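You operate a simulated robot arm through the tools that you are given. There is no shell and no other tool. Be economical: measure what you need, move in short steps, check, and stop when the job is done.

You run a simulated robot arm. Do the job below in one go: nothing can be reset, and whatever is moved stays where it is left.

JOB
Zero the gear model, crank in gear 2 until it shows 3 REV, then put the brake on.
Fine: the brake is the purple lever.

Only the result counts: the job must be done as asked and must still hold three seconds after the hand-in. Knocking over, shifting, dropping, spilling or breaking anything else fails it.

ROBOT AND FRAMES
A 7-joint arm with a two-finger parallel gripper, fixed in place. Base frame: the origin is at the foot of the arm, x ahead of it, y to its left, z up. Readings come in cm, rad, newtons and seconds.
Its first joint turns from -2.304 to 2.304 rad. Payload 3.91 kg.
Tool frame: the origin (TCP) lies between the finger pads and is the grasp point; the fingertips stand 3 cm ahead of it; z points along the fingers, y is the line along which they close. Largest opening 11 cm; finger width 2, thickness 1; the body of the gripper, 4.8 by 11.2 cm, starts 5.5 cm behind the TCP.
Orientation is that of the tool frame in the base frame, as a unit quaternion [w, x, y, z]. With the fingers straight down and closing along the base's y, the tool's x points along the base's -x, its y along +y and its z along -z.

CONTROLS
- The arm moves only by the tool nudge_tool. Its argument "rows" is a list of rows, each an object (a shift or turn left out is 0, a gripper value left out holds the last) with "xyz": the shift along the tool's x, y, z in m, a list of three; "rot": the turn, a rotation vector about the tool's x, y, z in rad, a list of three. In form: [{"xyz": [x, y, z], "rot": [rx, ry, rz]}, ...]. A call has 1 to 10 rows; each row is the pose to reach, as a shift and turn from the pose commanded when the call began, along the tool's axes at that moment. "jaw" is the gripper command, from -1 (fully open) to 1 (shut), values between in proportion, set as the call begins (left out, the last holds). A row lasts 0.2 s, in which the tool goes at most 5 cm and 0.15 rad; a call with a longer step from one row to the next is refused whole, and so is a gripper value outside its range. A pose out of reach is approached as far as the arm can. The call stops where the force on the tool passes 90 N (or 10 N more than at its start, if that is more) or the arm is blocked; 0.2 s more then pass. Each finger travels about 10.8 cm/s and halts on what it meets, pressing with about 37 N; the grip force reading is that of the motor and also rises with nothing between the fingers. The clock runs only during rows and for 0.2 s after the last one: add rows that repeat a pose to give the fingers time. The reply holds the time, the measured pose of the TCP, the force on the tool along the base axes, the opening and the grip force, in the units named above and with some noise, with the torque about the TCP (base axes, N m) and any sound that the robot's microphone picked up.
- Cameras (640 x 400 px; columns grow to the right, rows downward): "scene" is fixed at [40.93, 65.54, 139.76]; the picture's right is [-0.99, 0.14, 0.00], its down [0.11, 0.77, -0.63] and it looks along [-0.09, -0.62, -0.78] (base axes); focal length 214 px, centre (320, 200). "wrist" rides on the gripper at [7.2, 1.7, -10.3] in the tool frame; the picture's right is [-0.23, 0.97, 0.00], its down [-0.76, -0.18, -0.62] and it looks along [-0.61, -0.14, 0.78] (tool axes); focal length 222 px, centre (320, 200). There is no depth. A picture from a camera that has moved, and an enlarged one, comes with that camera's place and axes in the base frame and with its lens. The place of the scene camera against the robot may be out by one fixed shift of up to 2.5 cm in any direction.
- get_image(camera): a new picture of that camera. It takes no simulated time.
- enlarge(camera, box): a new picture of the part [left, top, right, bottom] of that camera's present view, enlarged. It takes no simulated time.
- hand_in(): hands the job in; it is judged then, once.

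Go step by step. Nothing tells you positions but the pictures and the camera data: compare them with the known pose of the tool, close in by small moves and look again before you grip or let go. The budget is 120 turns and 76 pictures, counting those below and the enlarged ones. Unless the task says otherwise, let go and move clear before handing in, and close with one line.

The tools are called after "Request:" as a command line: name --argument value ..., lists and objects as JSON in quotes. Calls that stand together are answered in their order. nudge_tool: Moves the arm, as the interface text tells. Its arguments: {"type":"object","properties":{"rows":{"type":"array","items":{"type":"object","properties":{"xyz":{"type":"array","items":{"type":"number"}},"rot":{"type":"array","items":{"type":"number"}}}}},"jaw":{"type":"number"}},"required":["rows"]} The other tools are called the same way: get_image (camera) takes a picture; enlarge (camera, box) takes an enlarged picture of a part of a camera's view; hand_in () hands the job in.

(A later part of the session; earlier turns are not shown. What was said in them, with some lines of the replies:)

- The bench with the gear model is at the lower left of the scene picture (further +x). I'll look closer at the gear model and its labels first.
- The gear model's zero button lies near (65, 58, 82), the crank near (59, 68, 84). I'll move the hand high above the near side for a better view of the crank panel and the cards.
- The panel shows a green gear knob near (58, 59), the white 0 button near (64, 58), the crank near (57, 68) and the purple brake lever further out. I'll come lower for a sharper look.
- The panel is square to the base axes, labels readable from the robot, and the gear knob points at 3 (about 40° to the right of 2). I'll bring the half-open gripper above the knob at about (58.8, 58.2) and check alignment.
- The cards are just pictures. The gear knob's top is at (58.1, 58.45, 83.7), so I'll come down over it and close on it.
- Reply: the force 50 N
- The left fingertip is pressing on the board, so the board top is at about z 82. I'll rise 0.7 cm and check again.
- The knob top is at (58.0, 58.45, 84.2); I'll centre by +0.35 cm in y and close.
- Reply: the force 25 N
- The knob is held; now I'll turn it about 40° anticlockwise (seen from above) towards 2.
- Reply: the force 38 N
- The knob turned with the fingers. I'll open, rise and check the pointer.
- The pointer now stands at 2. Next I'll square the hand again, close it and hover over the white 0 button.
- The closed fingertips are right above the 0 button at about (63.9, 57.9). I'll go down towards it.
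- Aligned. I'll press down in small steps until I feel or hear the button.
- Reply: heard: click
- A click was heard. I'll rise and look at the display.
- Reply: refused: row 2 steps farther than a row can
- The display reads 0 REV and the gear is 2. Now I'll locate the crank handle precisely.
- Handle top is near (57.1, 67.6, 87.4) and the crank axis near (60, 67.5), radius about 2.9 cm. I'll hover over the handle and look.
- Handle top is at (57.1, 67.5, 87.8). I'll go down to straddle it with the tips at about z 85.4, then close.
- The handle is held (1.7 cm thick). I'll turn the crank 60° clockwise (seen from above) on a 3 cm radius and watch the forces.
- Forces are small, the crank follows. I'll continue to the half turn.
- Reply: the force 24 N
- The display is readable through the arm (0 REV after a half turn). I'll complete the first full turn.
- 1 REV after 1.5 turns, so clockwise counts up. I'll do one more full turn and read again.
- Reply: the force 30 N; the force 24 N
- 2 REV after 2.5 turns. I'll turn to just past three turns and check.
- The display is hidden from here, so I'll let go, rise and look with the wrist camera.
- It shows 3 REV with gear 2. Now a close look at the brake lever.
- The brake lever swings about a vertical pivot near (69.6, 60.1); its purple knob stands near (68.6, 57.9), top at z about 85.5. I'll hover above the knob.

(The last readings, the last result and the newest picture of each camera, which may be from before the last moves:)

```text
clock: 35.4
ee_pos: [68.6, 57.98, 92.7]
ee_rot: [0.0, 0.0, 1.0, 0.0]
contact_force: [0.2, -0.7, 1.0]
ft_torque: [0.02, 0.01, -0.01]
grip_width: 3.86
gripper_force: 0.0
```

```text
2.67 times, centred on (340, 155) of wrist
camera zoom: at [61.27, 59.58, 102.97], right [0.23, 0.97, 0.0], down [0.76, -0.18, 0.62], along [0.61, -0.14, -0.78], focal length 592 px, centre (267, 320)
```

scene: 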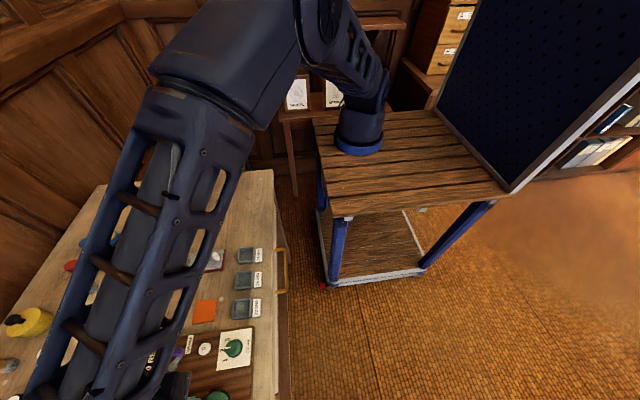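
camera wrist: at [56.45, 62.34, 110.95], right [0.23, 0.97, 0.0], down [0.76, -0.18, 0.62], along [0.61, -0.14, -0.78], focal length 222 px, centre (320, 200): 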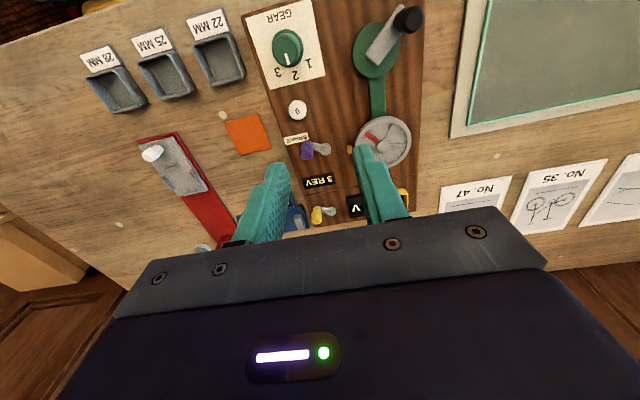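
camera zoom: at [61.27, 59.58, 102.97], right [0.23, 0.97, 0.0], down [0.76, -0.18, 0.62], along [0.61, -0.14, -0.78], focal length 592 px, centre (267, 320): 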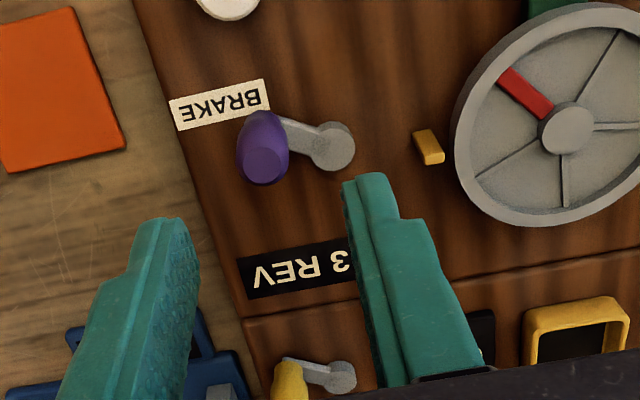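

Aligned over the purple knob. I'll go down with the tips to z about 84.2 and close on it.

Request:
nudge_tool --rows '[{"xyz": [0, -0.0015, 0.03]}, {"xyz": [0, -0.0015, 0.055]}, {"xyz": [0, -0.0015, 0.055]}]'

Request:
enlarge --camera "wrist" --box '[220, 80, 460, 230]'

```text
clock: 36.2
ee_pos: [68.4, 57.7, 87.03]
ee_rot: [0.0, 0.0, 1.0, 0.0]
contact_force: [-0.2, 0.7, 0.4]
ft_torque: [0.01, 0.04, 0.05]
grip_width: 3.87
gripper_force: 0.0
```

```text
2.67 times, centred on (340, 155) of wrist
camera zoom: at [61.11, 59.3, 97.39], right [0.23, 0.97, 0.0], down [0.76, -0.18, 0.62], along [0.61, -0.14, -0.78], focal length 592 px, centre (267, 320)
```

zoom: 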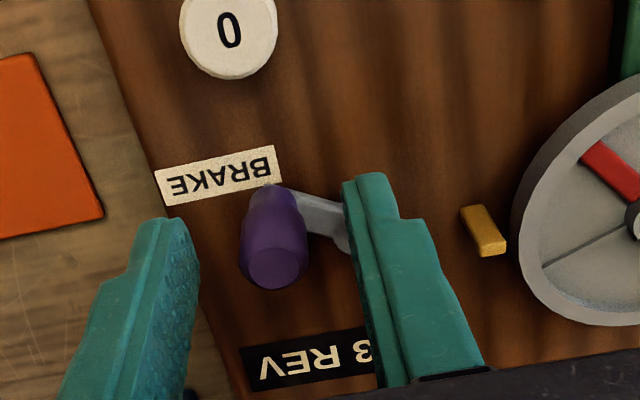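

Request:
nudge_tool --rows '[{"xyz": [0, 0.0015, 0]}, {"xyz": [0, 0.0015, 0]}, {"xyz": [0, 0.0015, 0]}]' --jaw 0.9

Request:
nudge_tool --rows '[{"xyz": [-0.0065, -0.0027, 0]}, {"xyz": [-0.0131, -0.0036, 0]}, {"xyz": [-0.0131, -0.0036, 0]}]'

Request:
enlarge --camera "wrist" --box '[220, 80, 460, 230]'

```text
clock: 37.0
ee_pos: [68.44, 57.69, 87.22]
ee_rot: [0.0, 0.0, 1.0, 0.0]
contact_force: [-3.8, -9.9, 5.0]
ft_torque: [-0.25, -0.13, -0.06]
grip_width: 1.64
gripper_force: 45.2
```

```text
clock: 37.8
ee_pos: [69.58, 57.25, 87.07]
ee_rot: [0.0, -0.001, 1.0, -0.001]
contact_force: [-10.6, -13.9, -1.7]
ft_torque: [-0.29, 0.75, 0.19]
grip_width: 1.66
gripper_force: 44.8
```

```text
2.67 times, centred on (340, 155) of wrist
camera zoom: at [62.42, 59.09, 97.4], right [0.23, 0.97, 0.0], down [0.76, -0.18, 0.62], along [0.61, -0.14, -0.78], focal length 592 px, centre (267, 320)
```

zoom: 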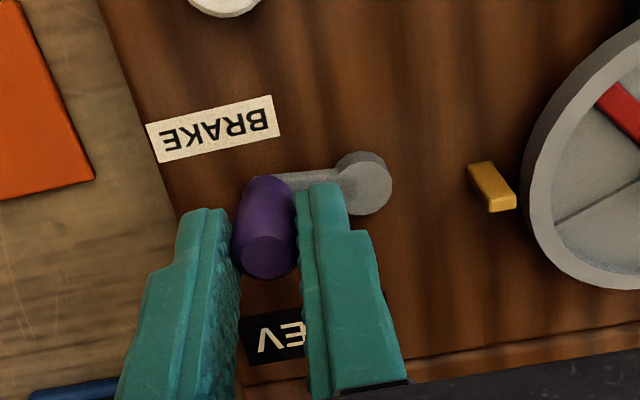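

The lever swings easily this way. I'll carry on along its arc in steps.

Request:
nudge_tool --rows '[{"xyz": [-0.0066, 0.0009, 0]}, {"xyz": [-0.0128, 0.0034, 0]}, {"xyz": [-0.0128, 0.0034, 0]}]'

Request:
enlarge --camera "wrist" --box '[220, 80, 460, 230]'

```text
clock: 38.6
ee_pos: [71.3, 57.75, 87.18]
ee_rot: [-0.001, 0.001, 1.0, -0.001]
contact_force: [8.6, -29.3, -5.9]
ft_torque: [-0.6, -0.4, 0.2]
grip_width: 2.0
gripper_force: 14.0
```

```text
2.67 times, centred on (340, 155) of wrist
camera zoom: at [63.94, 59.38, 97.42], right [0.23, 0.97, 0.0], down [0.76, -0.18, 0.62], along [0.61, -0.14, -0.78], focal length 592 px, centre (267, 320)
```

zoom: 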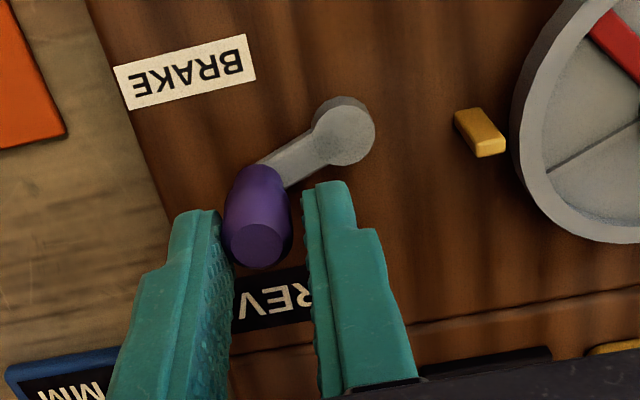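

The lever seems to have snapped over to its other end. I'll open the fingers and check that it stays.

Request:
nudge_tool --rows '[{"xyz": [0, 0, 0]}, {"xyz": [0, 0, 0]}, {"xyz": [0, 0, 0]}]' --jaw 0.3

Request:
nudge_tool --rows '[{"xyz": [0, 0, -0.04]}, {"xyz": [0, 0, -0.08]}, {"xyz": [0.04, 0.02, -0.1]}, {"xyz": [0.07, 0.04, -0.13]}, {"xyz": [0.07, 0.04, -0.13]}]'

Request:
enlarge --camera "wrist" --box '[240, 20, 440, 220]'

```text
clock: 39.4
ee_pos: [71.01, 57.87, 87.13]
ee_rot: [0.0, 0.0, 1.0, 0.0]
contact_force: [0.2, 0.0, 0.1]
ft_torque: [0.0, 0.01, 0.0]
grip_width: 3.83
gripper_force: 0.1
```

```text
clock: 40.6
ee_pos: [63.99, 61.9, 100.4]
ee_rot: [0.0, 0.0, 1.0, 0.0]
contact_force: [-0.2, -0.5, -0.9]
ft_torque: [-0.03, 0.0, 0.01]
grip_width: 3.9
gripper_force: 0.1
```

```text
2.00 times, centred on (340, 120) of wrist
camera zoom: at [56.8, 63.5, 110.56], right [0.23, 0.97, 0.0], down [0.76, -0.18, 0.62], along [0.61, -0.14, -0.78], focal length 444 px, centre (280, 360)
```

zoom: 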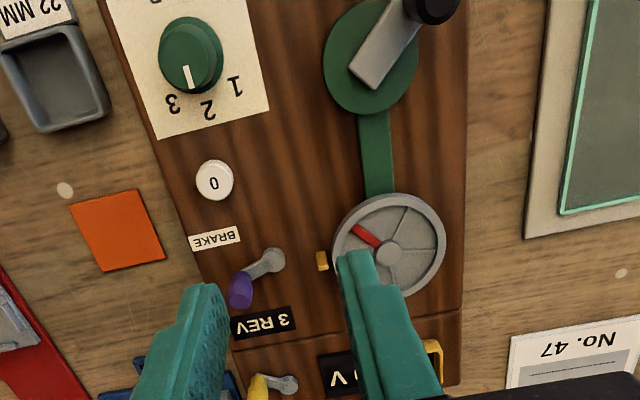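

Display 3 REV, gear 2, lever about 60° past its old position. To be sure it is against its end, I'll regrip the knob and push it gently further.

Request:
nudge_tool --rows '[{"xyz": [-0.03, -0.02, 0.03]}, {"xyz": [-0.06, -0.04, 0.05]}, {"xyz": [-0.07, -0.041, 0.09]}, {"xyz": [-0.07, -0.041, 0.13]}, {"xyz": [-0.07, -0.041, 0.13]}]'

Request:
nudge_tool --rows '[{"xyz": [0, 0, 0]}, {"xyz": [0, 0, 0]}, {"xyz": [0, 0, 0]}]' --jaw 0.9

Request:
enlarge --camera "wrist" --box '[220, 80, 460, 230]'

```text
clock: 41.8
ee_pos: [70.91, 57.82, 87.2]
ee_rot: [0.0, 0.0, 1.0, 0.0]
contact_force: [0.2, 0.0, 0.1]
ft_torque: [0.0, 0.0, 0.0]
grip_width: 3.86
gripper_force: 0.1
```

```text
clock: 42.6
ee_pos: [71.16, 57.53, 87.16]
ee_rot: [0.0, 0.001, 1.0, 0.0]
contact_force: [9.9, -26.9, 0.2]
ft_torque: [-0.38, -0.34, 0.04]
grip_width: 1.63
gripper_force: 44.6
```

```text
2.67 times, centred on (340, 155) of wrist
camera zoom: at [63.87, 59.25, 97.38], right [0.23, 0.97, 0.0], down [0.76, -0.18, 0.62], along [0.61, -0.14, -0.78], focal length 592 px, centre (267, 320)
```

zoom: 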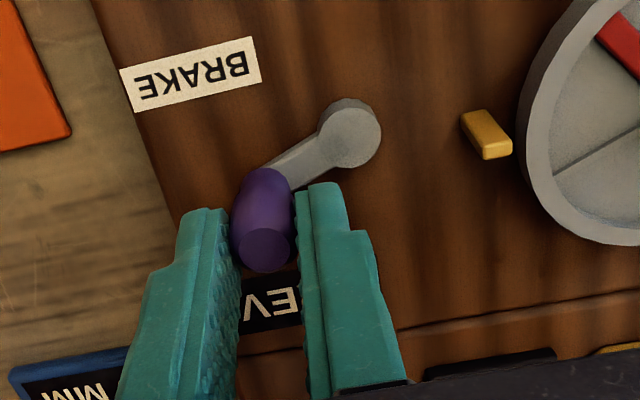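

Request:
nudge_tool --rows '[{"xyz": [-0.001, -0.003, 0]}, {"xyz": [-0.003, -0.002, 0]}, {"xyz": [-0.005, -0.001, 0]}, {"xyz": [-0.005, -0.001, 0]}]'

Request:
enlarge --camera "wrist" --box '[220, 80, 460, 230]'

```text
clock: 43.6
ee_pos: [71.45, 57.56, 87.18]
ee_rot: [-0.001, 0.0, 1.0, -0.001]
contact_force: [-2.6, -14.0, -6.1]
ft_torque: [-0.28, 0.64, 0.27]
grip_width: 1.6
gripper_force: 45.4
```

```text
2.67 times, centred on (340, 155) of wrist
camera zoom: at [64.18, 59.32, 97.4], right [0.23, 0.97, 0.0], down [0.76, -0.18, 0.62], along [0.61, -0.14, -0.78], focal length 592 px, centre (267, 320)
```

zoom: 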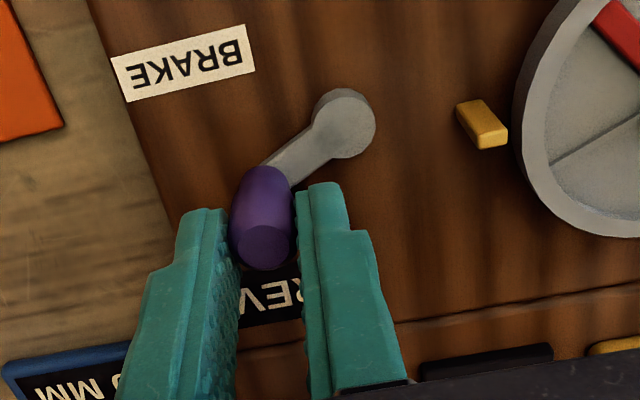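

Request:
nudge_tool --rows '[{"xyz": [-0.003, 0.001, 0]}, {"xyz": [-0.006, 0.003, 0]}, {"xyz": [-0.006, 0.003, 0]}]'

Request:
enlarge --camera "wrist" --box '[220, 80, 460, 230]'

```text
clock: 44.4
ee_pos: [72.05, 57.85, 87.22]
ee_rot: [0.0, -0.001, 1.0, -0.002]
contact_force: [-33.1, -43.7, -3.0]
ft_torque: [-0.85, 0.83, 0.24]
grip_width: 1.69
gripper_force: 45.6
```

```text
2.67 times, centred on (340, 155) of wrist
camera zoom: at [64.82, 59.47, 97.4], right [0.23, 0.97, 0.0], down [0.76, -0.18, 0.62], along [0.61, -0.14, -0.78], focal length 592 px, centre (267, 320)
```

zoom: 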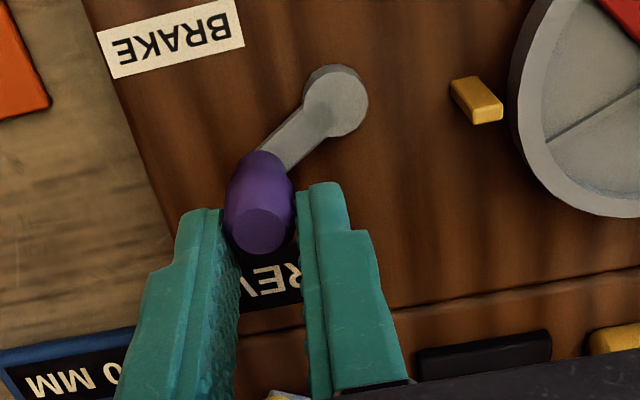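

Strong resistance now and the knob no longer follows: it is at its end stop. I'll ease off, release and go clear.

Request:
nudge_tool --rows '[{"xyz": [0.002, -0.002, 0]}, {"xyz": [0.002, -0.002, 0]}, {"xyz": [0.002, -0.002, 0]}]' --jaw 0.3

Request:
nudge_tool --rows '[{"xyz": [0, 0, -0.04]}, {"xyz": [0, 0, -0.08]}, {"xyz": [0.03, 0.02, -0.11]}, {"xyz": [0.06, 0.04, -0.13]}, {"xyz": [0.08, 0.04, -0.15]}, {"xyz": [0.08, 0.04, -0.15]}]'

Request:
enlarge --camera "wrist" --box '[240, 20, 440, 220]'

```text
clock: 45.2
ee_pos: [71.98, 57.8, 87.13]
ee_rot: [0.0, 0.0, 1.0, 0.0]
contact_force: [-0.3, -0.2, 0.6]
ft_torque: [0.02, 0.0, 0.03]
grip_width: 3.87
gripper_force: 0.0
```

```text
clock: 46.6
ee_pos: [64.13, 61.81, 102.19]
ee_rot: [-0.001, 0.0, 1.0, -0.001]
contact_force: [-0.6, 0.1, -0.2]
ft_torque: [0.02, -0.02, 0.0]
grip_width: 3.83
gripper_force: 0.0
```

```text
2.00 times, centred on (340, 120) of wrist
camera zoom: at [56.8, 63.45, 112.48], right [0.23, 0.97, 0.0], down [0.76, -0.18, 0.62], along [0.61, -0.14, -0.78], focal length 444 px, centre (280, 360)
```

zoom: 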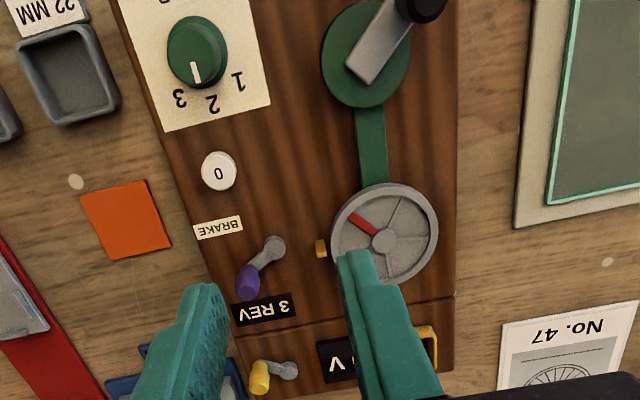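

The gear is at 2, the display reads 3 REV and the brake lever stays at its other end stop. The hand is clear, so I'm handing in.

Request:
hand_in

```text
The job is handed in.
```

The gear model was zeroed and cranked in gear 2 until it showed 3 REV. The purple brake lever was then swung to its opposite end stop; I did not test it by pushing the crank against it.
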